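You operate a simulated robot arm through the tools that you are given. There is no shell and no other tool. Be economical: measure what you need, move in short steps, check, and stop when the job is done.

Carry out the task below with a simulated robot arm. There is one attempt and no reset: what you move stays moved.

JOB
End the truck's charge and put the charger plug away.
Fine: STOP first, then mains off and plug out; plug into the holster, orange flap shut; both knobs and START stay untouched.

It is judged by the outcome, as a careful person would: the job done as asked, and still so three seconds after it is handed in. It fails if anything else is knocked over, pushed out of place, dropped, spilled or broken.

ROBOT AND FRAMES
A 6-joint arm with a two-finger parallel gripper on a trunk, on a base that drives. Base frame: it is fixed to the floor where the robot stands at the start and does not move with it; the origin is under the middle of the robot, x ahead of it, y to its left, z up. Lengths are in mm, angles in rad, forces in N, time in s.
With the tool pointing down near the work surface it reaches from about 180 to 760 mm from the robot's upright axis, wherever it stands. Its first joint turns from -2.897 to 2.897 rad. Places, roughly: black socket [-1100, 700, 900]; charger [500, -200, 600]; charger plug [-1000, 750, 1000]; current knob [400, -100, 1000]; mains switch [300, -300, 1100]; orange flap [-1200, 700, 900]; red button [400, 0, 1000]; start button [400, 100, 1000]; voltage knob [300, -300, 1000]. Payload 3.91 kg.
The TCP is the grasp point between the finger pads, 30 mm short of the fingertips. In the tool frame z runs along the fingers and y along their closing line. The gripper opens to 110 mm. The fingers are 20 mm wide and 10 mm thick; the gripper's body (48 by 112 mm) begins 55 mm behind the TCP.
Orientation is told as [roll, pitch, yaw] about the base's x, y, z axes, in that order, counted from this pose: with the fingers straight down and closing along the base's y, the tool's x points along the base's -x, its y along +y and its z along -z.

CONTROLS
- The arm moves only by the tool servo_tool. Its argument "series" is a list of rows, each an object of numbers (a shift or turn left out is 0, a gripper value left out holds the last): "dx", "dy", "dz": the shift along the base's x, y, z in mm; "wx", "wy", "wz": the turn, a rotation vector about the base's x, y, z in rad; "jaw": the finger opening in mm, from 0 to 110. In form: [{"dx": .., "dy": .., "dz": .., "wx": .., "wy": .., "wz": .., "jaw": ..}, ...]. A call has 1 to 10 rows; each row is the pose to reach, as a shift and turn from the pose commanded when the call began. Rows are played at 5 a second. More than 50 mm and 0.15 rad between two rows, or a gripper value outside its range, and nothing of the call is played. Where a pose cannot be reached the arm comes as near as it can. A force on the tool above 90 N (or 10 N above the force at the start of the call, whichever is more), or a blocked arm, ends the call early, and 0.2 s more pass. The fingers move at their own pace (about 45 mm/s each) and stop on an object; they squeeze with about 36 N. The grip force told is the motor's: it shows also when the fingers shut on nothing. Time passes only in rows, and 0.2 s behind the last, so rows that repeat a pose let the fingers close. It gives the time, the measured TCP pose, the force on the tool (base axes), the opening and the grip force at its end, in the units of the frame above (readings bear some noise), with the torque about the TCP (base axes, N m) and any sound that the robot's microphone picked up.
- Cameras (640 x 400 px; columns grow to the right, rows downward): "scene" is now at [9, 104.9, 1564]; the picture's right is [-0.57, -0.82, 0.00], its down [-0.54, 0.37, -0.76] and it looks along [0.62, -0.43, -0.65] (base axes); focal length 259 px, centre (320, 200). "wrist" rides on the gripper at [71, 22, -107] in the tool frame; the picture's right is [-0.29, 0.96, 0.00], its down [-0.76, -0.23, -0.61] and it looks along [-0.58, -0.18, 0.79] (tool axes); focal length 243 px, centre (320, 200). There is no depth. A picture from a camera that has moved, and an enlarged one, comes with that camera's place and axes in the base frame and with its lens.
- snapshot(camera): a new picture of that camera. It takes no simulated time.
- lift_body(by): slides the trunk up (or, below 0, down) by that many mm; the arm and the scene camera ride with it, the base frame stays. It gives what a move gives, with no picture.
- roll_base(legs): drives the robot by 1 to 6 legs, each [ahead, left, turn to the left] in mm, mm and rad, along the robot's own axes; the way and the turn of a leg run together, so that a leg with both is an arc; at most 1500 mm and 3.142 rad a leg. The arm and the cameras ride along, it lands a little off, and it stops where it bumps. It gives what a move gives.
- head_to(pan, tilt): turns the head with the scene camera to pan (to the left, within 1.501 rad either way) and tilt (down, from -0.506 to 1.204), counted from straight ahead of the robot. It gives what a move gives.
- close_up(camera, box): a new picture of the part [left, top, right, bottom] of that camera's present view, enlarged. It takes no simulated time.
- job_done(): hands the job in; it is judged then, once.

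Go step by step. Nothing tells you exact positions but the pictures and the camera data: compare them with the known pose of the tool, close in by small moves and look again before you grip or let go. The budget is 120 turns and 90 pictures, counting those below and the enlarged ones. Unless the task says otherwise, let go and move clear before handing in, and close with one line.

The tools are called after "Emit:" as a command line: name --argument value ..., lists and objects as JSON in quotes. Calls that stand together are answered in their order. servo_tool: Moves the arm, as the interface text tells. Its arguments: {"type":"object","properties":{"series":{"type":"array","items":{"type":"object","properties":{"dx":{"type":"number"},"dy":{"type":"number"},"dz":{"type":"number"},"wx":{"type":"number"},"wy":{"type":"number"},"wz":{"type":"number"},"jaw":{"type":"number"}}}}},"required":["series"]} The other tools are called the same way: lift_body (by) slides the trunk up or down; roll_base (legs) drives the base; head_to (pan, tilt) turns the head that bears the scene camera; snapshot (camera) takes a picture; close_up (camera, box) takes an enlarged picture of a part of a camera's view; job_done () hands the job in.

At the start:

```text
t: 0.0
tcp_pos: [327.8, -225.7, 1301.4]
orientation: [0.001, 0.002, 0.001]
ft_force: [-0.2, 0.2, 0.3]
torque: [-0.02, 0.03, -0.03]
width: 109.9
grasp_force: 0.1
trunk travel left (down, up): [-525.0, 65.0]
robot x, y, heading: [2.8, -1.3, -0.0]
head pan, tilt: [-0.606, 0.709]
```

scene: 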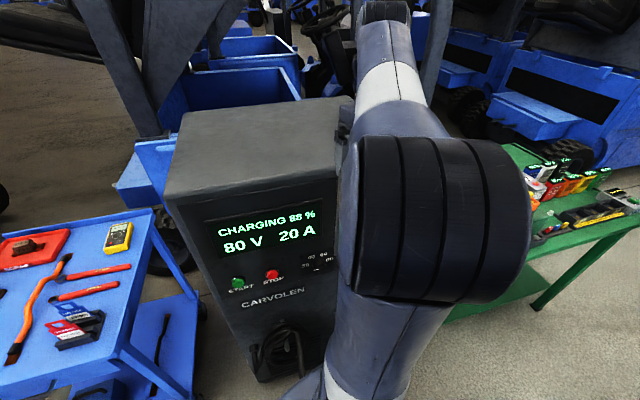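
wrist: 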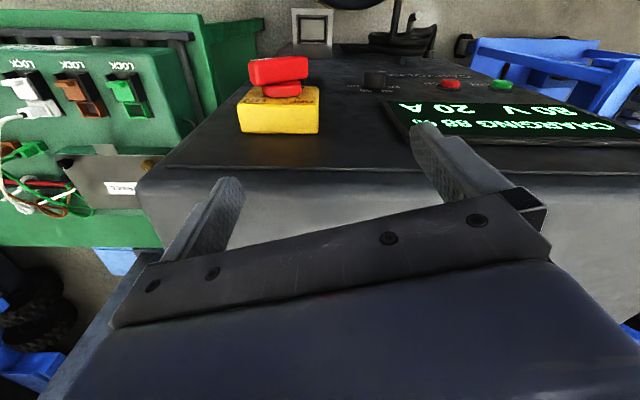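

I see the charger ahead, with START and STOP on its panel and the arm hiding the rest. I'll look closer at the panel through both cameras first.

Emit:
close_up --camera "scene" --box '[190, 180, 350, 390]'

Emit:
close_up --camera "wrist" --box '[220, 0, 560, 200]'

```text
1.90 times, centred on (270, 285) of scene
camera zoom: at [9.0, 104.9, 1564.0], right [-0.57, -0.82, 0.0], down [-0.54, 0.37, -0.76], along [0.62, -0.43, -0.65], focal length 492 px, centre (415, 38)
```

zoom: 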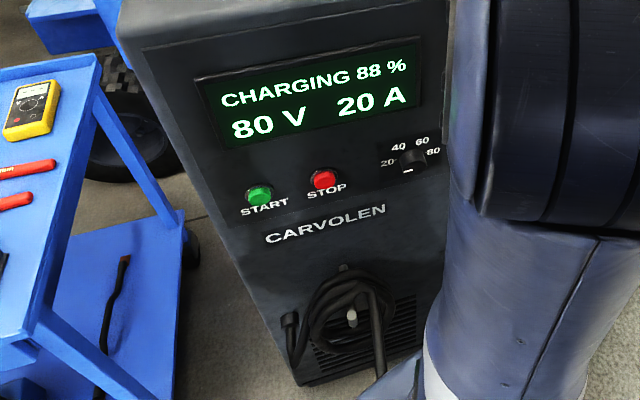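

```text
1.88 times, centred on (390, 100) of wrist
camera zoom: at [255.2, -204.3, 1408.2], right [0.29, 0.96, 0.0], down [0.76, -0.23, 0.61], along [0.58, -0.18, -0.79], focal length 457 px, centre (188, 388)
```

zoom: 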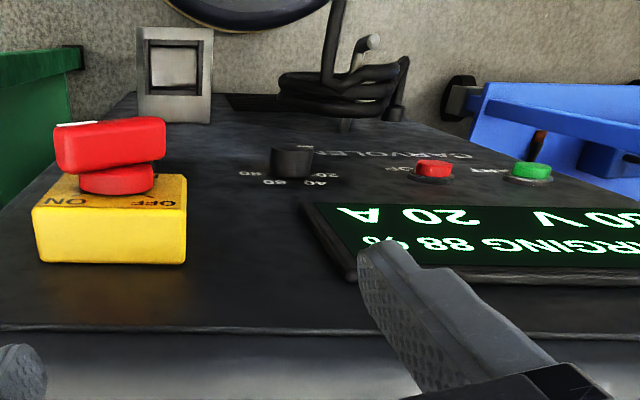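

STOP comes out at about [413,-15,949] and START at [440,69,949]. The front is vertical and yawed about -0.31 rad. I'll look to both sides before driving.

Emit:
head_to --pan 1.5 --tilt 0.5

Emit:
snapshot --camera "scene"

Emit:
head_to --pan 0.0 --tilt 0.6

Emit:
snapshot --camera "scene"

```text
t: 2.0
tcp_pos: [327.8, -225.2, 1300.0]
orientation: [-0.001, -0.001, 0.0]
ft_force: [-0.4, -0.3, 0.9]
torque: [0.0, 0.02, 0.04]
width: 110.1
grasp_force: 0.1
trunk travel left (down, up): [-525.0, 65.0]
robot x, y, heading: [1.8, -1.6, -0.0]
head pan, tilt: [1.499, 0.499]
```

```text
85 pictures are left
camera scene: at [-54.0, 243.8, 1582.5], right [1.0, -0.07, 0.0], down [-0.03, -0.48, -0.88], along [0.06, 0.88, -0.48], focal length 259 px, centre (320, 200)
```

scene: 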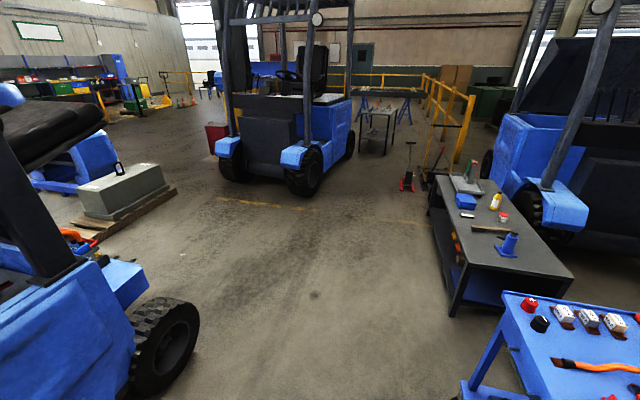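

```text
t: 3.6
tcp_pos: [327.4, -225.4, 1300.8]
orientation: [-0.002, 0.0, 0.001]
ft_force: [-0.1, 0.1, 0.7]
torque: [-0.02, -0.03, -0.01]
width: 110.2
grasp_force: 0.0
trunk travel left (down, up): [-525.0, 65.0]
robot x, y, heading: [1.1, -0.1, 0.002]
head pan, tilt: [0.0, 0.6]
```

```text
84 pictures are left
camera scene: at [27.8, 153.1, 1573.4], right [0.0, -1.0, 0.0], down [-0.56, 0.0, -0.83], along [0.83, 0.0, -0.56], focal length 259 px, centre (320, 200)
```

scene: 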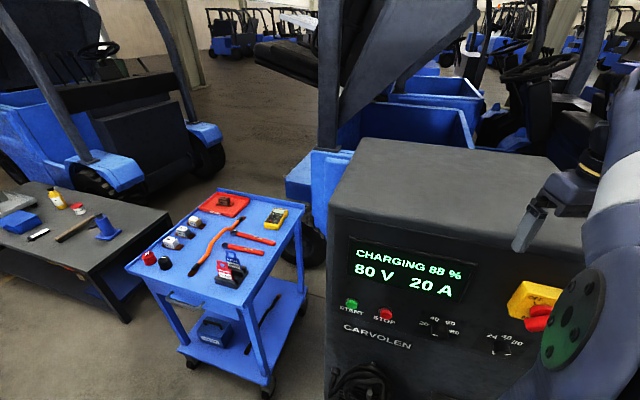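

The truck is behind on the left, and the way back looks open. I'll back off 300 mm to give the horizontal tool room, then turn the tool forward.

Emit:
roll_base --legs '[[-300, 0, 0]]'

Emit:
servo_tool --series '[{"wy": -0.14}, {"wy": -0.28}, {"wy": -0.42}, {"wy": -0.56}, {"wy": -0.7}, {"wy": -0.84}, {"wy": -0.98}, {"wy": -1.12}, {"wy": -1.26}, {"wy": -1.4}]'

Emit:
snapshot --camera "scene"

Emit:
snapshot --camera "wrist"

```text
t: 5.7
tcp_pos: [24.8, -226.0, 1301.2]
orientation: [0.001, -0.001, -0.002]
ft_force: [0.0, 0.5, -0.3]
torque: [0.01, 0.0, 0.01]
width: 110.1
grasp_force: 0.0
trunk travel left (down, up): [-525.0, 65.0]
robot x, y, heading: [-302.3, -1.2, -0.002]
head pan, tilt: [0.0, 0.6]
```

```text
t: 7.8
tcp_pos: [24.9, -225.5, 1301.7]
orientation: [0.014, -1.403, -0.016]
ft_force: [-0.4, 0.2, 0.2]
torque: [0.01, 0.02, 0.06]
width: 109.7
grasp_force: 0.0
trunk travel left (down, up): [-525.0, 65.0]
robot x, y, heading: [-303.8, 0.6, -0.003]
head pan, tilt: [0.0, 0.6]
```

```text
83 pictures are left
camera scene: at [-273.3, 153.3, 1573.4], right [0.0, -1.0, 0.0], down [-0.56, 0.0, -0.83], along [0.83, 0.0, -0.56], focal length 259 px, centre (320, 200)
```

scene: 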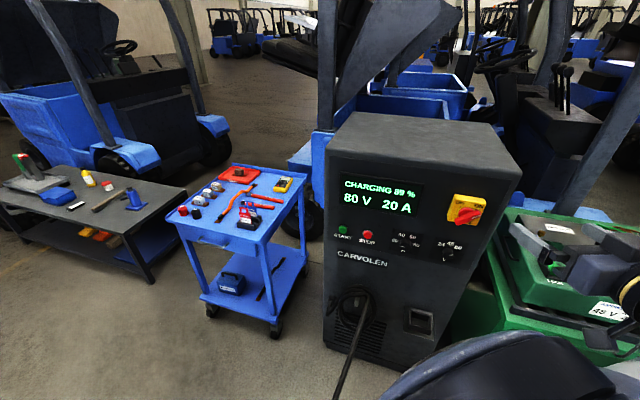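

```text
82 pictures are left
camera wrist: at [-93.2, -204.7, 1249.1], right [0.05, 0.96, 0.29], down [-0.47, -0.23, 0.85], along [0.88, -0.18, 0.44], focal length 243 px, centre (320, 200)
```

wrist: 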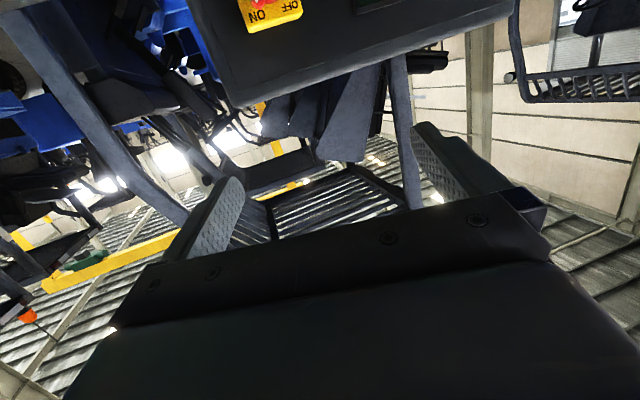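

The whole charger front is visible now. I'll zoom in on it.

Emit:
close_up --camera "scene" --box '[320, 170, 520, 295]'

Emit:
close_up --camera "scene" --box '[320, 270, 480, 370]'

```text
3.20 times, centred on (420, 232) of scene
camera zoom: at [-273.3, 153.3, 1573.4], right [0.0, -1.0, 0.0], down [-0.56, 0.0, -0.83], along [0.83, 0.0, -0.56], focal length 828 px, centre (0, 96)
```

zoom: 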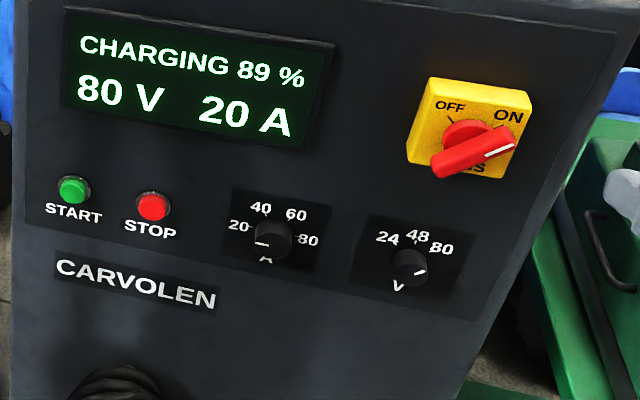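

```text
4.00 times, centred on (400, 320) of scene
camera zoom: at [-273.3, 153.3, 1573.4], right [0.0, -1.0, 0.0], down [-0.56, 0.0, -0.83], along [0.83, 0.0, -0.56], focal length 1034 px, centre (0, -280)
```

zoom: 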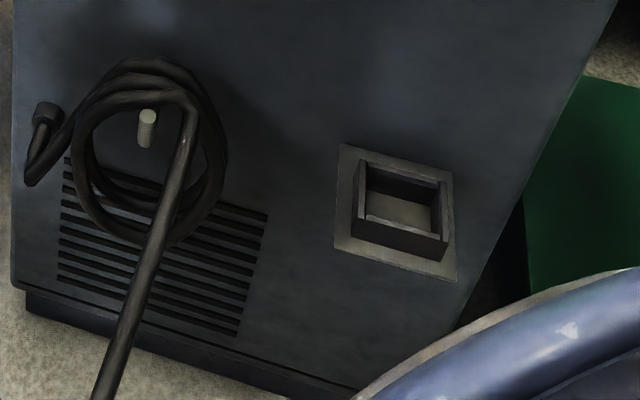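

The mains switch handle is at about [287,-252,1137], and the knobs are well clear of it. The holster pocket is low on the right of the charger front. I'll lower the trunk, finish aligning the tool and close the fingers to press STOP.

Emit:
lift_body --by -280

Emit:
servo_tool --series '[{"wy": -0.084, "jaw": 0}, {"wy": -0.168, "jaw": 0}]'

Emit:
servo_tool --series '[{"dx": 40, "dy": 30, "dz": -15, "wz": -0.104}, {"dx": 80, "dy": 60, "dz": -30, "wz": -0.208}, {"dx": 120, "dy": 90, "dz": -45, "wz": -0.311}, {"dx": 150, "dy": 120, "dz": -60, "wz": -0.311}, {"dx": 180, "dy": 150, "dz": -65, "wz": -0.311}, {"dx": 210, "dy": 180, "dz": -69, "wz": -0.311}, {"dx": 240, "dy": 210, "dz": -69, "wz": -0.311}, {"dx": 260, "dy": 242, "dz": -69, "wz": -0.311}]'

Emit:
snapshot --camera "scene"

Emit:
snapshot --camera "wrist"

```text
t: 10.7
tcp_pos: [25.9, -225.1, 1020.7]
orientation: [0.019, -1.4, -0.017]
ft_force: [-0.3, -0.6, -0.3]
torque: [0.02, 0.03, -0.04]
width: 109.9
grasp_force: 0.1
trunk travel left (down, up): [-245.0, 345.0]
robot x, y, heading: [-299.3, 0.8, -0.005]
head pan, tilt: [0.0, 0.6]
```

```text
t: 11.3
tcp_pos: [26.0, -223.8, 1021.4]
orientation: [0.777, -1.567, -0.778]
ft_force: [-0.7, 0.1, 0.5]
torque: [0.01, -0.03, -0.01]
width: 57.3
grasp_force: 0.0
trunk travel left (down, up): [-245.0, 345.0]
robot x, y, heading: [-301.4, 1.5, -0.004]
head pan, tilt: [0.0, 0.6]
```

```text
refused: row 1 steps farther than a row can; nothing moved
```

```text
79 pictures are left
camera scene: at [-273.4, 153.4, 1293.4], right [0.0, -1.0, 0.0], down [-0.56, 0.0, -0.83], along [0.83, 0.0, -0.56], focal length 259 px, centre (320, 200)
```

scene: 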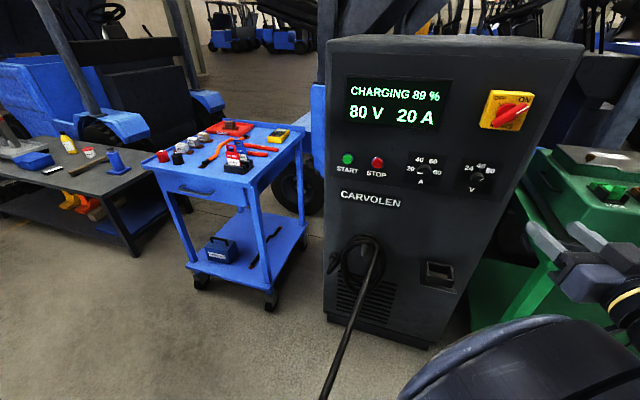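

```text
78 pictures are left
camera wrist: at [-82.9, -204.3, 950.2], right [0.0, 0.96, 0.29], down [-0.61, -0.23, 0.76], along [0.8, -0.18, 0.58], focal length 243 px, centre (320, 200)
```

wrist: 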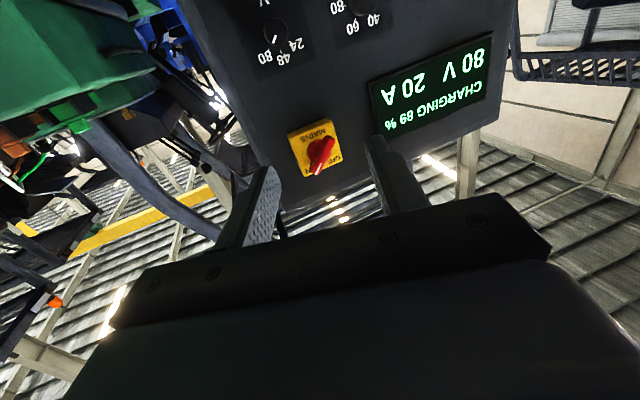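

The first row was a bit too long. Replaying it in shorter steps to a stand-off in front of STOP.

Emit:
servo_tool --series '[{"dx": 35, "dy": 25, "dz": -7, "wz": -0.104}, {"dx": 70, "dy": 50, "dz": -14, "wz": -0.208}, {"dx": 105, "dy": 75, "dz": -21, "wz": -0.311}, {"dx": 140, "dy": 100, "dz": -28, "wz": -0.311}, {"dx": 175, "dy": 125, "dz": -35, "wz": -0.311}, {"dx": 210, "dy": 150, "dz": -42, "wz": -0.311}, {"dx": 245, "dy": 175, "dz": -49, "wz": -0.311}, {"dx": 275, "dy": 205, "dz": -58, "wz": -0.311}, {"dx": 300, "dy": 230, "dz": -66, "wz": -0.311, "jaw": 0}]'

Emit:
close_up --camera "scene" --box '[320, 70, 520, 195]'

Emit:
snapshot --camera "wrist"

```text
t: 13.3
tcp_pos: [165.4, -155.3, 1000.5]
orientation: [0.55, -1.566, -0.856]
ft_force: [-1.1, -0.4, 0.4]
torque: [-0.01, 0.02, 0.0]
width: 0.0
grasp_force: 36.1
out of reach, approached as far as the arm can: row 4, 5, 6, 7, 8, 9
trunk travel left (down, up): [-245.0, 345.0]
robot x, y, heading: [-302.5, -1.3, 0.001]
head pan, tilt: [0.0, 0.6]
```

```text
3.20 times, centred on (420, 132) of scene
camera zoom: at [-273.2, 153.3, 1293.4], right [0.0, -1.0, 0.0], down [-0.56, 0.0, -0.83], along [0.83, 0.0, -0.56], focal length 828 px, centre (0, 416)
```

zoom: 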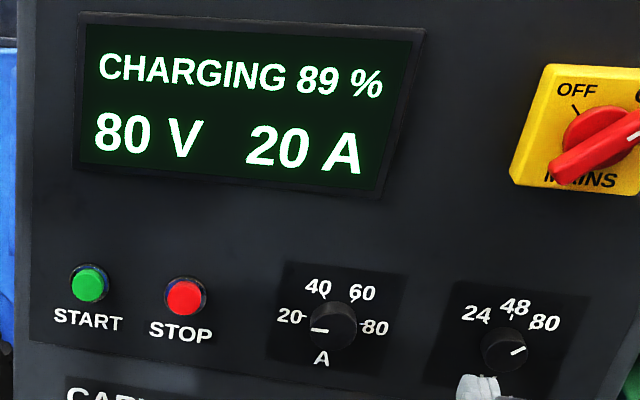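

```text
76 pictures are left
camera wrist: at [67.9, -103.2, 929.2], right [0.29, 0.91, 0.29], down [-0.65, -0.04, 0.76], along [0.71, -0.41, 0.58], focal length 243 px, centre (320, 200)
```

wrist: 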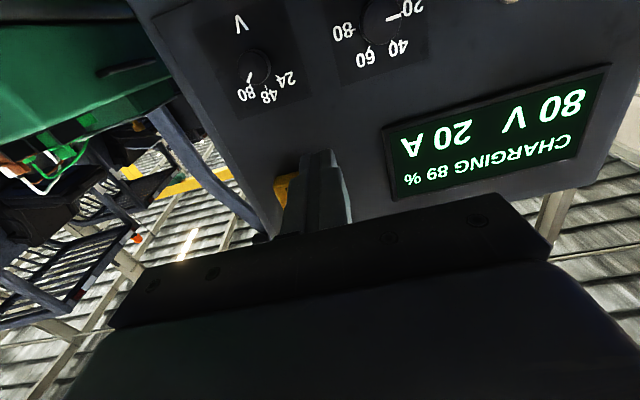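

The arm stopped short of the goal. I'll look at its posture.

Emit:
head_to --pan -0.6 --tilt 0.9

Emit:
snapshot --camera "scene"

```text
t: 14.3
tcp_pos: [164.1, -154.8, 999.5]
orientation: [0.581, -1.566, -0.885]
ft_force: [0.3, 0.5, 0.0]
torque: [0.0, -0.02, 0.02]
width: 0.2
grasp_force: 36.9
trunk travel left (down, up): [-245.0, 345.0]
robot x, y, heading: [-302.1, 5.7, -0.002]
head pan, tilt: [-0.6, 0.901]
```

```text
75 pictures are left
camera scene: at [-299.5, 110.7, 1268.6], right [-0.57, -0.82, 0.0], down [-0.65, 0.44, -0.62], along [0.51, -0.35, -0.78], focal length 259 px, centre (320, 200)
```

scene: 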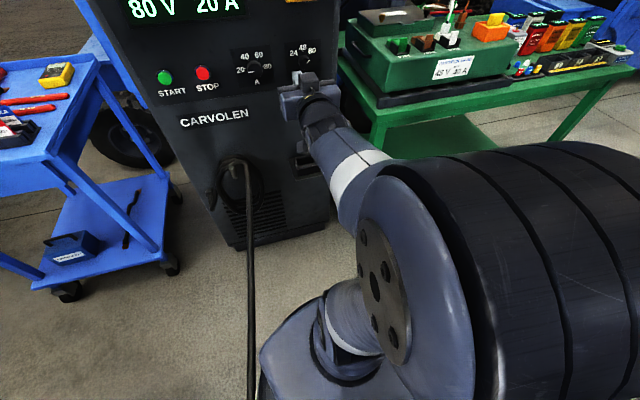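

The arm isn't visibly stretched. I'll probe which direction is limited.

Emit:
servo_tool --series '[{"dx": 20}, {"dx": 40}, {"dx": 60}]'

Emit:
servo_tool --series '[{"dz": -20}, {"dz": -40}]'

Emit:
servo_tool --series '[{"dy": 20}, {"dy": 40}]'

```text
t: 15.1
tcp_pos: [206.5, -174.3, 1001.6]
orientation: [0.588, -1.564, -0.891]
ft_force: [0.9, -0.6, 0.1]
torque: [0.04, 0.02, 0.0]
width: 0.0
grasp_force: 35.7
out of reach, approached as far as the arm can: row 1, 2, 3
trunk travel left (down, up): [-245.0, 345.0]
robot x, y, heading: [-304.3, -1.5, -0.006]
head pan, tilt: [-0.6, 0.901]
```

```text
t: 15.7
tcp_pos: [200.8, -182.9, 964.2]
orientation: [0.551, -1.565, -0.852]
ft_force: [0.2, 0.7, -0.1]
torque: [-0.01, 0.03, 0.02]
width: 0.2
grasp_force: 35.6
out of reach, approached as far as the arm can: row 1, 2
trunk travel left (down, up): [-245.0, 345.0]
robot x, y, heading: [-297.3, 1.9, -0.002]
head pan, tilt: [-0.6, 0.901]
```

```text
t: 16.3
tcp_pos: [194.0, -178.5, 967.3]
orientation: [0.589, -1.565, -0.892]
ft_force: [-0.1, -0.1, 0.3]
torque: [-0.01, 0.02, 0.01]
width: 0.1
grasp_force: 35.7
out of reach, approached as far as the arm can: row 1, 2
trunk travel left (down, up): [-245.0, 345.0]
robot x, y, heading: [-302.9, -2.5, -0.002]
head pan, tilt: [-0.6, 0.901]
```

Motion toward +y is limited at this yaw, which looks like a wrist singularity with the forearm level with the tool. Lowering the trunk should make the forearm slope up and free the wrist.

Emit:
servo_tool --series '[{"dx": -40, "dz": 20}, {"dx": -80, "dz": 50}, {"dx": -100, "dz": 100}]'

Emit:
lift_body --by -210

Emit:
servo_tool --series '[{"dz": 30}, {"dz": 70}, {"dz": 110}, {"dz": 110, "dy": 30}, {"dz": 110, "dy": 60}, {"dz": 110, "dy": 90}, {"dz": 110, "dy": 120}]'

```text
refused: row 3 steps farther than a row can; nothing moved
```

```text
t: 18.5
tcp_pos: [195.0, -179.4, 756.8]
orientation: [0.587, -1.566, -0.891]
ft_force: [-0.6, -0.9, 0.3]
torque: [-0.01, 0.0, 0.01]
width: 0.1
grasp_force: 35.9
trunk travel left (down, up): [-35.0, 555.0]
robot x, y, heading: [-302.6, 1.6, -0.002]
head pan, tilt: [-0.6, 0.901]
```

```text
t: 20.1
tcp_pos: [188.2, -100.1, 838.3]
orientation: [-0.403, -1.404, 0.18]
ft_force: [-0.1, -0.4, 0.5]
torque: [0.02, -0.02, 0.02]
width: 0.1
grasp_force: 36.2
out of reach, approached as far as the arm can: row 5, 6, 7
trunk travel left (down, up): [-35.0, 555.0]
robot x, y, heading: [-302.8, 0.1, -0.004]
head pan, tilt: [-0.6, 0.901]
```

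That freed it somewhat. I'll go higher relative to the trunk and then try +y again.

Emit:
servo_tool --series '[{"dz": 30}, {"dz": 60}, {"dz": 90}, {"dz": 110}, {"dz": 110}]'

Emit:
snapshot --camera "scene"

```text
t: 21.3
tcp_pos: [193.7, -58.4, 978.0]
orientation: [0.614, -1.567, -0.916]
ft_force: [-0.4, -0.4, 0.5]
torque: [0.02, -0.03, -0.05]
width: 0.0
grasp_force: 36.7
out of reach, approached as far as the arm can: row 1
trunk travel left (down, up): [-35.0, 555.0]
robot x, y, heading: [-301.1, 3.3, 0.0]
head pan, tilt: [-0.6, 0.901]
```

```text
74 pictures are left
camera scene: at [-299.5, 110.7, 1058.6], right [-0.57, -0.82, 0.0], down [-0.65, 0.44, -0.62], along [0.51, -0.35, -0.78], focal length 259 px, centre (320, 200)
```

scene: 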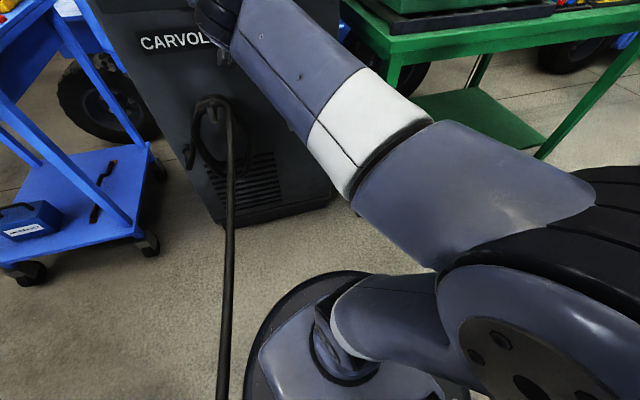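

Reaching works now. Going to the stand-off in front of STOP.

Emit:
servo_tool --series '[{"dx": 30, "dy": 13, "dz": -5}, {"dx": 60, "dy": 26, "dz": -10}, {"dx": 90, "dy": 40, "dz": -15}, {"dx": 120, "dy": 52, "dz": -20}, {"dx": 150, "dy": 64, "dz": -23}]'

Emit:
head_to --pan -0.1 --tilt 0.15

Emit:
snapshot --camera "scene"

Emit:
snapshot --camera "wrist"

```text
t: 22.5
tcp_pos: [344.4, 6.0, 953.3]
orientation: [0.706, -1.565, -1.013]
ft_force: [-0.4, -0.3, -0.2]
torque: [0.02, 0.06, 0.0]
width: 0.0
grasp_force: 36.4
trunk travel left (down, up): [-35.0, 555.0]
robot x, y, heading: [-301.6, -1.7, -0.003]
head pan, tilt: [-0.6, 0.901]
```

```text
t: 23.6
tcp_pos: [345.8, 5.2, 953.2]
orientation: [0.596, -1.565, -0.902]
ft_force: [0.4, 0.2, 0.6]
torque: [0.0, -0.03, 0.01]
width: 0.2
grasp_force: 35.8
trunk travel left (down, up): [-35.0, 555.0]
robot x, y, heading: [-299.4, -3.9, 0.0]
head pan, tilt: [-0.099, 0.15]
```

```text
73 pictures are left
camera scene: at [-269.4, 144.1, 1124.8], right [-0.1, -0.99, 0.0], down [-0.15, 0.02, -0.99], along [0.98, -0.1, -0.15], focal length 259 px, centre (320, 200)
```

scene: 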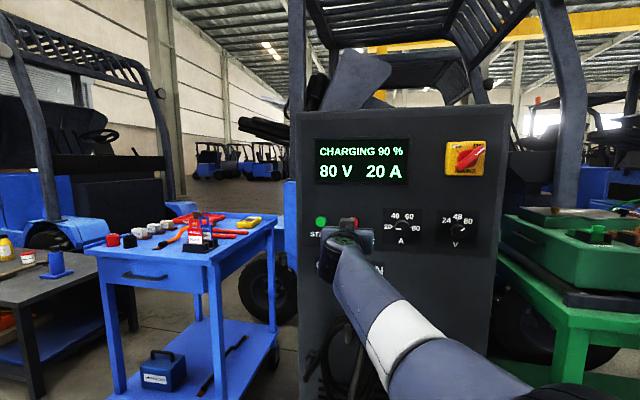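

```text
72 pictures are left
camera wrist: at [247.3, 57.3, 883.5], right [0.29, 0.91, 0.29], down [-0.65, -0.04, 0.76], along [0.71, -0.41, 0.58], focal length 243 px, centre (320, 200)
```

wrist: 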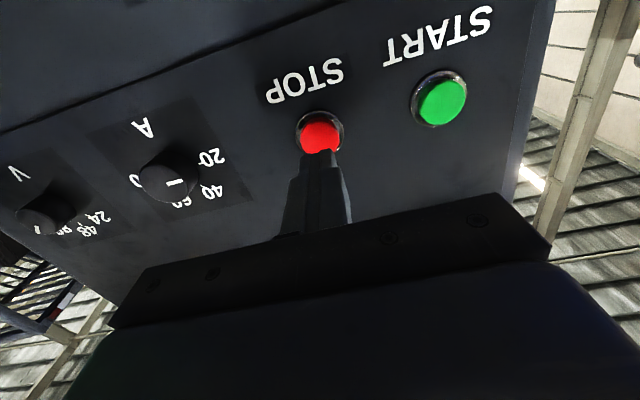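

The fingertip line meets STOP dead centre at [413,-16,953], 40 mm ahead. I'll press straight in.

Emit:
servo_tool --series '[{"dx": 19, "dy": -6.1}, {"dx": 34.3, "dy": -11}, {"dx": 38.1, "dy": -12.2}, {"dx": 41, "dy": -13.2}, {"dx": 43.8, "dy": -14.1}]'

Emit:
snapshot --camera "scene"

Emit:
snapshot --camera "wrist"

```text
t: 24.8
tcp_pos: [386.6, -7.2, 952.8]
orientation: [0.634, -1.566, -0.94]
ft_force: [-18.9, 4.8, -8.7]
torque: [0.05, 0.21, -0.06]
width: 0.1
grasp_force: 36.5
trunk travel left (down, up): [-35.0, 555.0]
robot x, y, heading: [-300.7, 2.0, 0.0]
head pan, tilt: [-0.099, 0.15]
heard: click
```

```text
71 pictures are left
camera scene: at [-270.8, 144.6, 1124.7], right [-0.1, -0.99, 0.0], down [-0.15, 0.01, -0.99], along [0.98, -0.1, -0.15], focal length 259 px, centre (320, 200)
```

scene: 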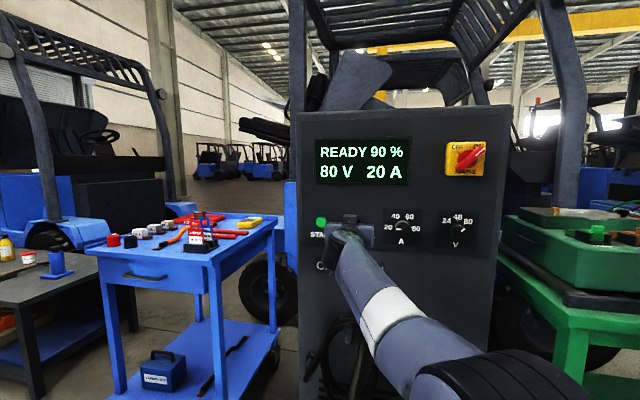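

```text
70 pictures are left
camera wrist: at [290.2, 44.1, 883.3], right [0.29, 0.91, 0.29], down [-0.65, -0.04, 0.76], along [0.71, -0.41, 0.58], focal length 243 px, centre (320, 200)
```

wrist: 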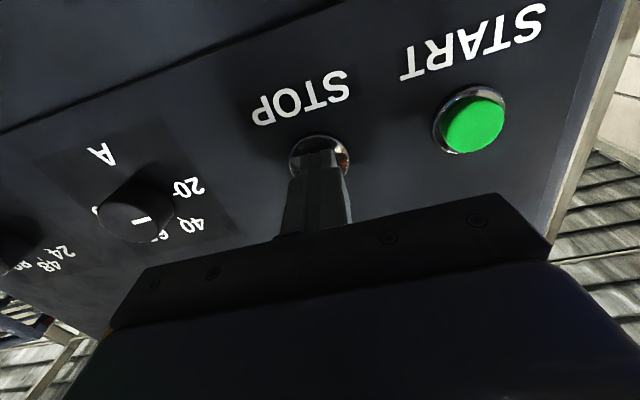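

It clicked and the display now reads READY. Next I'll back away, raise the trunk to the mains switch and look at its handle.

Emit:
servo_tool --series '[{"dx": -38, "dy": 12.2}, {"dx": -76, "dy": 24.5}, {"dx": -114, "dy": 36.7}, {"dx": -152, "dy": 49}]'

Emit:
lift_body --by 180

Emit:
close_up --camera "scene" --box '[400, 200, 560, 300]'

Emit:
snapshot --camera "wrist"

```text
t: 25.8
tcp_pos: [237.7, 39.1, 952.9]
orientation: [0.624, -1.564, -0.927]
ft_force: [1.5, -0.5, 0.1]
torque: [-0.04, -0.04, -0.01]
width: 0.0
grasp_force: 36.2
trunk travel left (down, up): [-35.0, 555.0]
robot x, y, heading: [-303.0, -2.5, -0.003]
head pan, tilt: [-0.099, 0.15]
```

```text
t: 27.8
tcp_pos: [237.0, 38.4, 1132.7]
orientation: [0.59, -1.564, -0.895]
ft_force: [0.5, -0.3, -0.6]
torque: [-0.01, -0.02, -0.03]
width: 0.0
grasp_force: 35.5
trunk travel left (down, up): [-215.0, 375.0]
robot x, y, heading: [-298.5, -0.0, -0.002]
head pan, tilt: [-0.099, 0.15]
```

```text
4.00 times, centred on (480, 250) of scene
camera zoom: at [-269.4, 144.1, 1304.8], right [-0.1, -0.99, 0.0], down [-0.15, 0.02, -0.99], along [0.98, -0.1, -0.15], focal length 1034 px, centre (-320, 0)
```

zoom: 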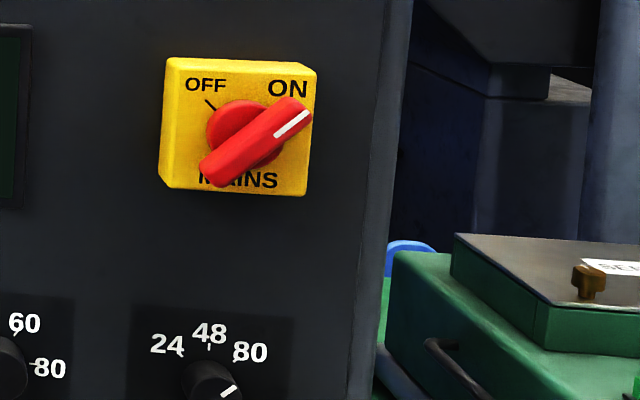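

```text
68 pictures are left
camera wrist: at [140.3, 91.2, 1062.6], right [0.29, 0.91, 0.29], down [-0.65, -0.04, 0.76], along [0.71, -0.41, 0.58], focal length 243 px, centre (320, 200)
```

wrist: 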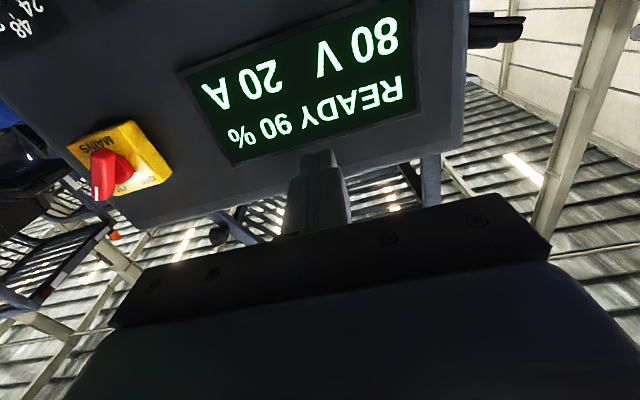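

The handle is at roughly [290,-254,1132], with the bar lying about 45° toward ON. I'll move to a stand-off with the tool rolled 45° clockwise and the fingers open.

Emit:
servo_tool --series '[{"dx": -10, "dy": -40, "wx": 0.124, "wy": -0.04}, {"dx": -20, "dy": -80, "wx": 0.249, "wy": -0.08}, {"dx": -30, "dy": -120, "wx": 0.373, "wy": -0.12}, {"dx": -35, "dy": -160, "wx": 0.498, "wy": -0.16}, {"dx": -35, "dy": -200, "wx": 0.622, "wy": -0.2}, {"dx": -35, "dy": -240, "wx": 0.747, "wy": -0.24, "jaw": 60}, {"dx": -35, "dy": -264, "wx": 0.747, "wy": -0.24, "jaw": 60}, {"dx": -35, "dy": -264, "wx": 0.747, "wy": -0.24, "jaw": 60}]'

Emit:
snapshot --camera "wrist"

Emit:
close_up --camera "scene" --box '[360, 180, 600, 330]'

```text
t: 29.6
tcp_pos: [201.9, -226.4, 1134.3]
orientation: [1.577, -0.773, -1.878]
ft_force: [0.0, -1.2, -0.9]
torque: [-0.06, -0.06, 0.03]
width: 59.9
grasp_force: 0.0
out of reach, approached as far as the arm can: row 5, 6
trunk travel left (down, up): [-215.0, 375.0]
robot x, y, heading: [-300.4, -2.0, -0.002]
head pan, tilt: [-0.099, 0.15]
```

```text
67 pictures are left
camera wrist: at [118.3, -131.4, 1100.3], right [0.13, 0.44, 0.89], down [-0.79, -0.49, 0.36], along [0.6, -0.75, 0.28], focal length 243 px, centre (320, 200)
```

wrist: 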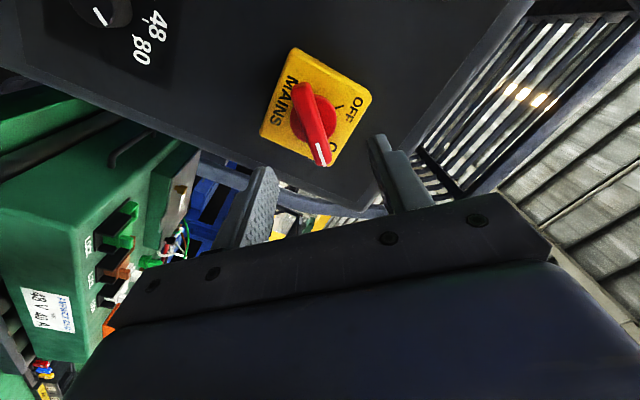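

```text
2.67 times, centred on (480, 255) of scene
camera zoom: at [-269.4, 143.9, 1304.9], right [-0.1, -0.99, 0.0], down [-0.15, 0.02, -0.99], along [0.98, -0.1, -0.15], focal length 690 px, centre (-107, 53)
```

zoom: 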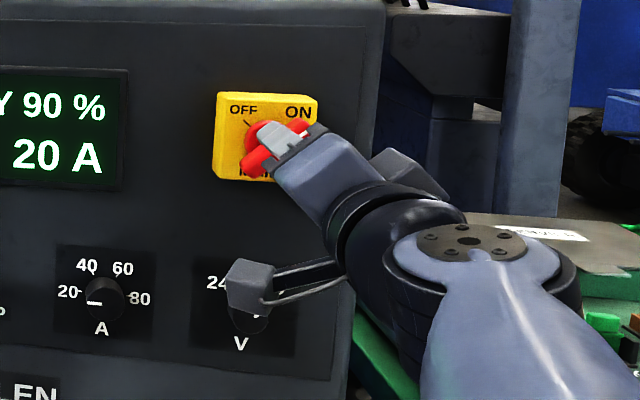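

The handle axis is near [288,-256,1130.5] at about 43°, which matches the tool. I'll advance so the fingers straddle the bar and check before closing.

Emit:
servo_tool --series '[{"dx": 22.8, "dy": -7.6, "dz": -3.5}, {"dx": 45.6, "dy": -15.2, "dz": -3.5}, {"dx": 60, "dy": -20, "dz": -3.5}, {"dx": 67.8, "dy": -22.5, "dz": -3.5}]'

Emit:
snapshot --camera "wrist"

Emit:
close_up --camera "scene" --box '[420, 200, 540, 275]'

```text
t: 30.6
tcp_pos: [270.7, -247.8, 1130.8]
orientation: [1.572, -0.784, -1.875]
ft_force: [-0.6, 1.1, 0.1]
torque: [-0.01, 0.01, 0.03]
width: 59.9
grasp_force: 0.2
trunk travel left (down, up): [-215.0, 375.0]
robot x, y, heading: [-301.3, 1.9, 0.0]
head pan, tilt: [-0.099, 0.15]
```

```text
65 pictures are left
camera wrist: at [186.8, -153.8, 1095.4], right [0.14, 0.45, 0.88], down [-0.79, -0.49, 0.37], along [0.6, -0.75, 0.29], focal length 243 px, centre (320, 200)
```

wrist: 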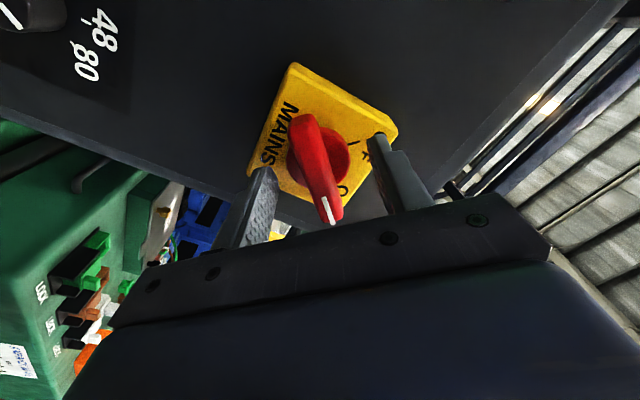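

```text
5.33 times, centred on (480, 238) of scene
camera zoom: at [-269.5, 144.1, 1304.9], right [-0.1, -0.99, 0.0], down [-0.15, 0.02, -0.99], along [0.98, -0.1, -0.15], focal length 1379 px, centre (-533, 0)
```

zoom: 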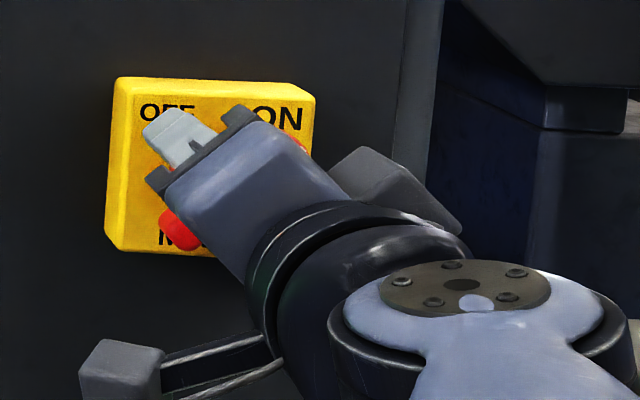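

The fingers straddle the bar. Closing on it.

Emit:
servo_tool --series '[{"jaw": 35}, {"jaw": 15}, {"jaw": 5}, {"jaw": 5}]'

Emit:
snapshot --camera "wrist"

```text
t: 31.6
tcp_pos: [270.1, -248.5, 1130.8]
orientation: [1.573, -0.783, -1.877]
ft_force: [-9.6, -5.9, -10.5]
torque: [0.15, 0.58, -0.64]
width: 16.0
grasp_force: 28.4
trunk travel left (down, up): [-215.0, 375.0]
robot x, y, heading: [-299.4, -2.8, -0.004]
head pan, tilt: [-0.099, 0.15]
```

```text
63 pictures are left
camera wrist: at [186.3, -155.2, 1095.1], right [0.14, 0.45, 0.88], down [-0.79, -0.49, 0.37], along [0.6, -0.75, 0.29], focal length 243 px, centre (320, 200)
```

wrist: 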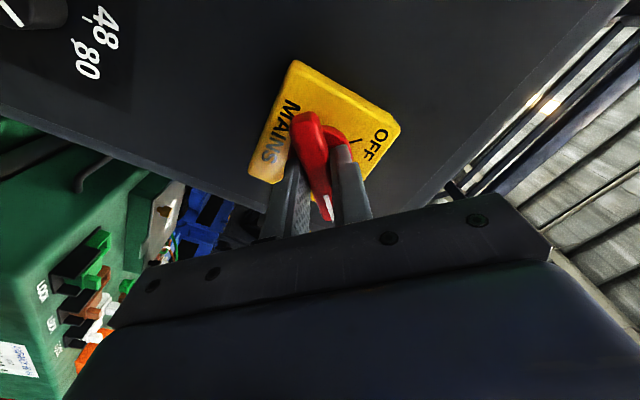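

The bar is gripped (16 mm wide). I'll turn it counter-clockwise toward OFF in stages.

Emit:
servo_tool --series '[{"dy": -0.5, "dz": -0.8, "wx": -0.1, "wy": 0.032}, {"dy": -1, "dz": -1.5, "wx": -0.2, "wy": 0.064}, {"dy": -1, "dz": -1.5, "wx": -0.3, "wy": 0.096}, {"dy": -1, "dz": -1.5, "wx": -0.4, "wy": 0.128}, {"dy": -1, "dz": -1.5, "wx": -0.5, "wy": 0.161}]'

Emit:
snapshot --camera "wrist"

```text
t: 32.8
tcp_pos: [270.1, -249.1, 1130.4]
orientation: [1.568, -1.311, -1.873]
ft_force: [-1.2, -6.8, 4.7]
torque: [0.08, 0.23, -1.0]
width: 15.9
grasp_force: 45.1
trunk travel left (down, up): [-215.0, 375.0]
robot x, y, heading: [-300.9, 3.6, -0.003]
head pan, tilt: [-0.099, 0.15]
```

```text
62 pictures are left
camera wrist: at [178.2, -180.7, 1066.7], right [0.26, 0.81, 0.53], down [-0.71, -0.22, 0.68], along [0.66, -0.54, 0.52], focal length 243 px, centre (320, 200)
```

wrist: 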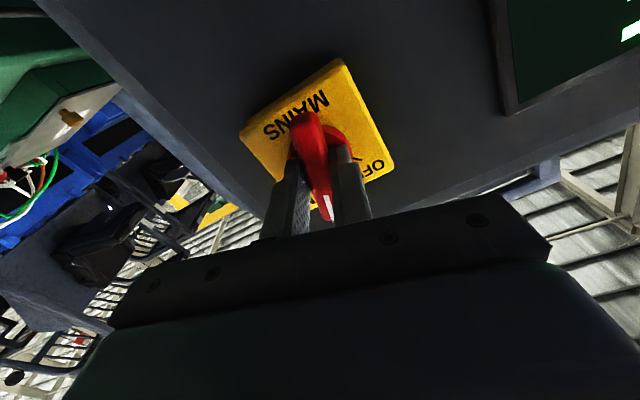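

The handle is turning with the gripper. Continuing toward OFF.

Emit:
servo_tool --series '[{"wx": -0.12, "wy": 0.039}, {"wx": -0.24, "wy": 0.077}, {"wx": -0.36, "wy": 0.116}, {"wx": -0.48, "wy": 0.154}, {"wx": -0.6, "wy": 0.193}, {"wx": -0.72, "wy": 0.231}, {"wx": -0.82, "wy": 0.264}, {"wx": -0.92, "wy": 0.296}, {"wx": -0.99, "wy": 0.318}]'

Emit:
snapshot --camera "wrist"

Emit:
close_up --camera "scene" --box '[300, 180, 540, 330]'

```text
t: 34.8
tcp_pos: [269.8, -249.4, 1129.9]
orientation: [-1.565, -0.793, 1.255]
ft_force: [7.4, -12.9, 22.8]
torque: [-0.13, -0.4, -1.18]
width: 15.7
grasp_force: 45.3
trunk travel left (down, up): [-215.0, 375.0]
robot x, y, heading: [-303.2, 2.4, -0.004]
head pan, tilt: [-0.099, 0.15]
```

```text
61 pictures are left
camera wrist: at [155.6, -250.8, 1064.7], right [0.27, 0.84, -0.47], down [-0.46, 0.54, 0.7], along [0.84, 0.03, 0.53], focal length 243 px, centre (320, 200)
```

wrist: 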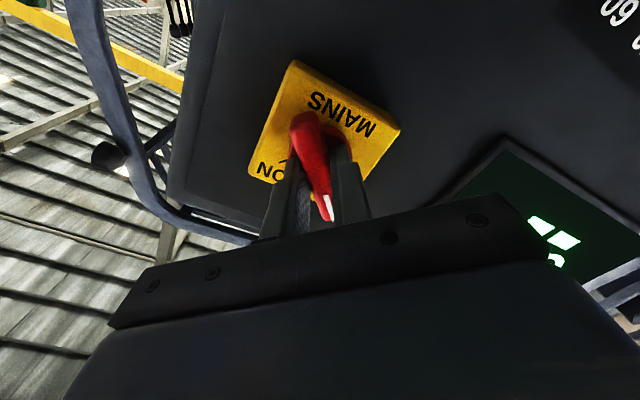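

```text
2.67 times, centred on (420, 255) of scene
camera zoom: at [-270.1, 143.0, 1305.1], right [-0.1, -0.99, 0.0], down [-0.15, 0.02, -0.99], along [0.98, -0.1, -0.15], focal length 690 px, centre (53, 53)
```

zoom: 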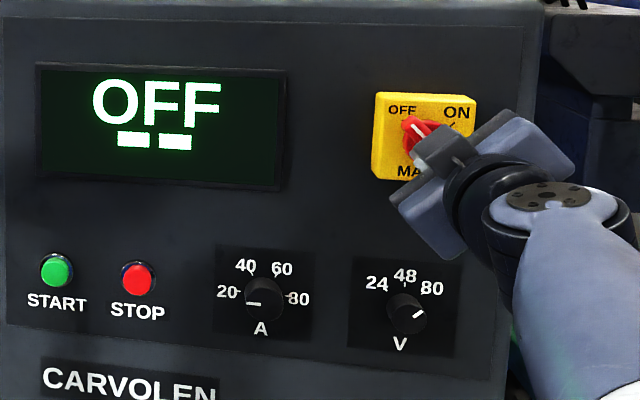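

The display shows OFF and the handle is at the OFF mark. Releasing, backing straight out and checking.

Emit:
servo_tool --series '[{"jaw": 40}, {"jaw": 60}, {"jaw": 60}, {"dx": -40, "dy": 12.9, "jaw": 60}, {"dx": -80, "dy": 25.7}, {"dx": -120, "dy": 38.6}, {"dx": -150, "dy": 48}]'

Emit:
close_up --camera "scene" --box '[300, 180, 540, 330]'

```text
t: 36.4
tcp_pos: [127.1, -203.7, 1118.9]
orientation: [-1.53, -0.802, 1.237]
ft_force: [-0.4, -0.5, 0.4]
torque: [0.02, -0.03, 0.02]
width: 59.9
grasp_force: 0.0
trunk travel left (down, up): [-215.0, 375.0]
robot x, y, heading: [-305.3, 0.5, -0.002]
head pan, tilt: [-0.099, 0.15]
```

```text
2.67 times, centred on (420, 255) of scene
camera zoom: at [-269.1, 143.8, 1304.9], right [-0.1, -0.99, 0.0], down [-0.15, 0.02, -0.99], along [0.98, -0.1, -0.15], focal length 690 px, centre (53, 53)
```

zoom: 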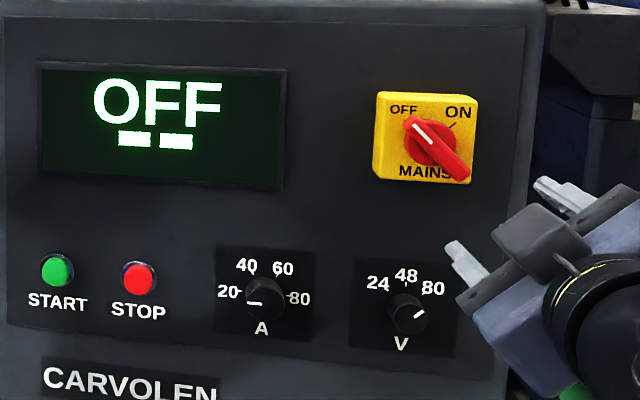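

Mains is off. I'll look at the holster from here, and to the left for the cable's run.

Emit:
head_to --pan -0.2 --tilt 0.75

Emit:
snapshot --camera "scene"

Emit:
head_to --pan 1.5 --tilt 0.9

Emit:
snapshot --camera "scene"

```text
t: 37.4
tcp_pos: [124.9, -205.4, 1120.9]
orientation: [-1.533, -0.801, 1.232]
ft_force: [-0.1, 0.6, -1.0]
torque: [-0.02, 0.03, 0.03]
width: 59.8
grasp_force: 0.1
trunk travel left (down, up): [-215.0, 375.0]
robot x, y, heading: [-302.5, -1.3, -0.004]
head pan, tilt: [-0.201, 0.75]
```

```text
58 pictures are left
camera scene: at [-280.5, 136.8, 1250.6], right [-0.2, -0.98, 0.0], down [-0.67, 0.14, -0.73], along [0.72, -0.15, -0.68], focal length 259 px, centre (320, 200)
```

scene: 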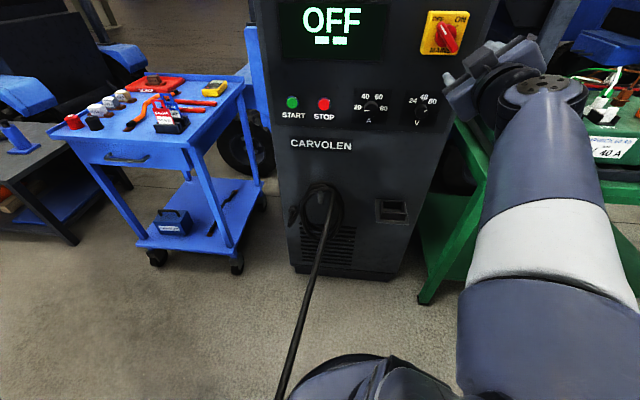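

```text
t: 39.2
tcp_pos: [125.6, -203.2, 1119.0]
orientation: [-1.531, -0.8, 1.233]
ft_force: [-0.3, 0.3, -0.5]
torque: [-0.01, 0.01, -0.02]
width: 60.2
grasp_force: 0.0
trunk travel left (down, up): [-215.0, 375.0]
robot x, y, heading: [-303.9, -3.4, -0.006]
head pan, tilt: [1.499, 0.901]
```

```text
57 pictures are left
camera scene: at [-356.1, 228.8, 1238.6], right [1.0, -0.07, 0.0], down [-0.06, -0.78, -0.62], along [0.05, 0.62, -0.78], focal length 259 px, centre (320, 200)
```

scene: 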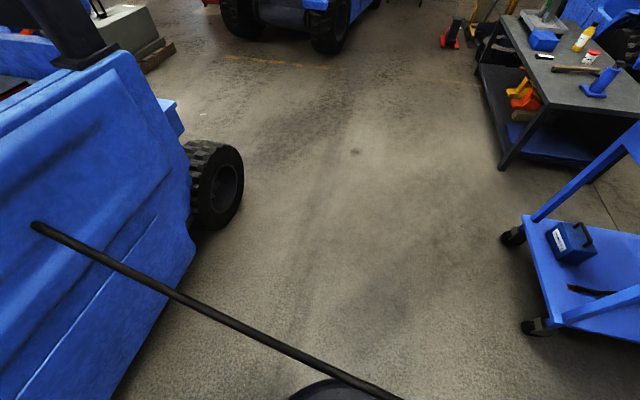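

The cable runs taut past the robot's left front to a blue panel behind on the left. I'll unroll and tuck the arm, then turn left in place to face the truck.

Emit:
servo_tool --series '[{"dx": -8, "dy": 5, "wx": 0.124, "wy": -0.04}, {"dx": -16, "dy": 10, "wx": 0.249, "wy": -0.08}, {"dx": -24, "dy": 15, "wx": 0.373, "wy": -0.12}, {"dx": -32, "dy": 20, "wx": 0.498, "wy": -0.16}, {"dx": -40, "dy": 25, "wx": 0.622, "wy": -0.2}, {"dx": -45, "dy": 30, "wx": 0.735, "wy": -0.236}]'

Emit:
roll_base --legs '[[0, 0, 2.4]]'

Emit:
head_to --pan 0.1 --tilt 0.55

Emit:
snapshot --camera "scene"

```text
t: 40.4
tcp_pos: [117.3, -207.3, 1071.1]
orientation: [-0.448, -1.416, 0.151]
ft_force: [-0.7, -0.5, -0.2]
torque: [0.0, -0.02, -0.01]
width: 60.0
grasp_force: 0.0
trunk travel left (down, up): [-215.0, 375.0]
robot x, y, heading: [-300.5, 0.9, 0.001]
head pan, tilt: [1.499, 0.901]
stopped in row 6: the arm was blocked; the commanded pose is now the measured one
```

```text
t: 46.5
tcp_pos: [-468.8, 436.9, 1070.7]
orientation: [-0.446, -1.418, 2.548]
ft_force: [0.0, 0.0, -0.1]
torque: [0.01, -0.03, 0.02]
width: 59.9
grasp_force: 0.1
trunk travel left (down, up): [-215.0, 375.0]
robot x, y, heading: [-300.5, 1.1, 2.397]
head pan, tilt: [1.499, 0.901]
```

```text
t: 48.0
tcp_pos: [-468.7, 436.9, 1071.6]
orientation: [-0.442, -1.415, 2.544]
ft_force: [-0.3, -0.8, -0.4]
torque: [0.01, 0.01, 0.02]
width: 59.8
grasp_force: 0.1
trunk travel left (down, up): [-215.0, 375.0]
robot x, y, heading: [-301.7, 1.3, 2.395]
head pan, tilt: [0.099, 0.55]
```

```text
56 pictures are left
camera scene: at [-433.5, -98.3, 1267.9], right [0.6, 0.8, 0.0], down [0.42, -0.31, -0.85], along [-0.68, 0.51, -0.52], focal length 259 px, centre (320, 200)
```

scene: 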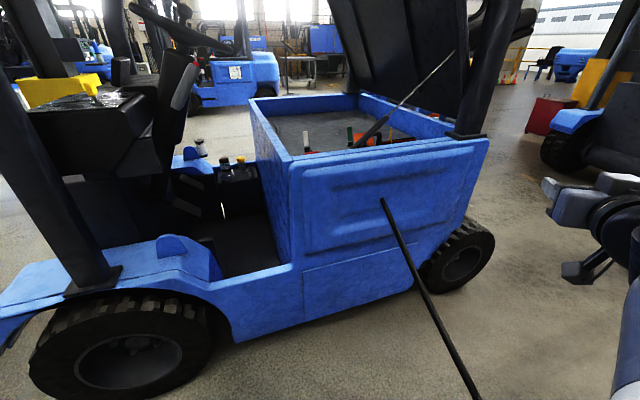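

The cable seems to end in the open battery compartment, where the socket and plug must be. I'll zoom in.

Emit:
close_up --camera "scene" --box '[240, 80, 480, 230]'

```text
2.67 times, centred on (360, 155) of scene
camera zoom: at [-433.5, -98.3, 1267.9], right [0.6, 0.8, 0.0], down [0.42, -0.31, -0.85], along [-0.68, 0.51, -0.52], focal length 690 px, centre (213, 320)
```

zoom: 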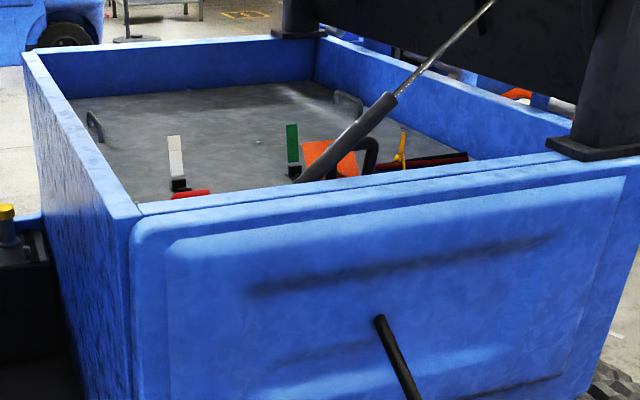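

The compartment holds the orange flap (open), a black plug and other battery leads, with a gas strut crossing in front. I'll raise the trunk to look in from above.

Emit:
lift_body --by 370

Emit:
snapshot --camera "scene"

Emit:
close_up --camera "scene" --box '[240, 170, 480, 320]'

```text
t: 51.6
tcp_pos: [-467.4, 436.2, 1440.4]
orientation: [-0.443, -1.418, 2.546]
ft_force: [0.0, 0.9, -0.5]
torque: [-0.01, 0.0, -0.03]
width: 60.0
grasp_force: 0.1
trunk travel left (down, up): [-585.0, 5.0]
robot x, y, heading: [-300.7, -1.7, 2.394]
head pan, tilt: [0.099, 0.55]
```

```text
54 pictures are left
camera scene: at [-433.5, -98.3, 1637.9], right [0.6, 0.8, 0.0], down [0.42, -0.32, -0.85], along [-0.68, 0.51, -0.52], focal length 259 px, centre (320, 200)
```

scene: 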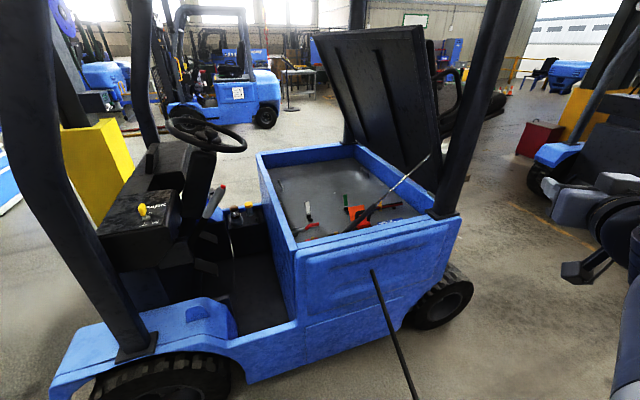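

```text
2.67 times, centred on (360, 245) of scene
camera zoom: at [-433.5, -98.3, 1637.9], right [0.6, 0.8, 0.0], down [0.42, -0.32, -0.85], along [-0.68, 0.51, -0.52], focal length 690 px, centre (213, 80)
```

zoom: 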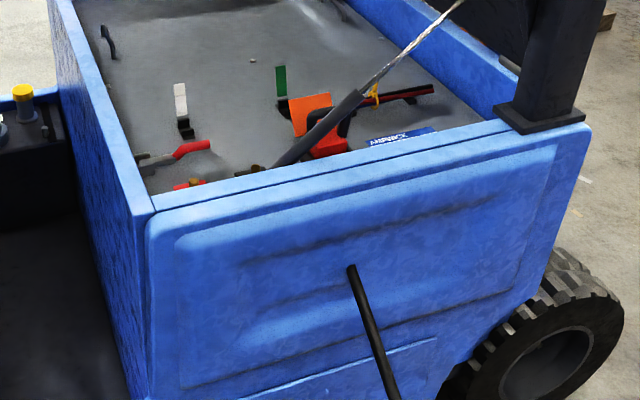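

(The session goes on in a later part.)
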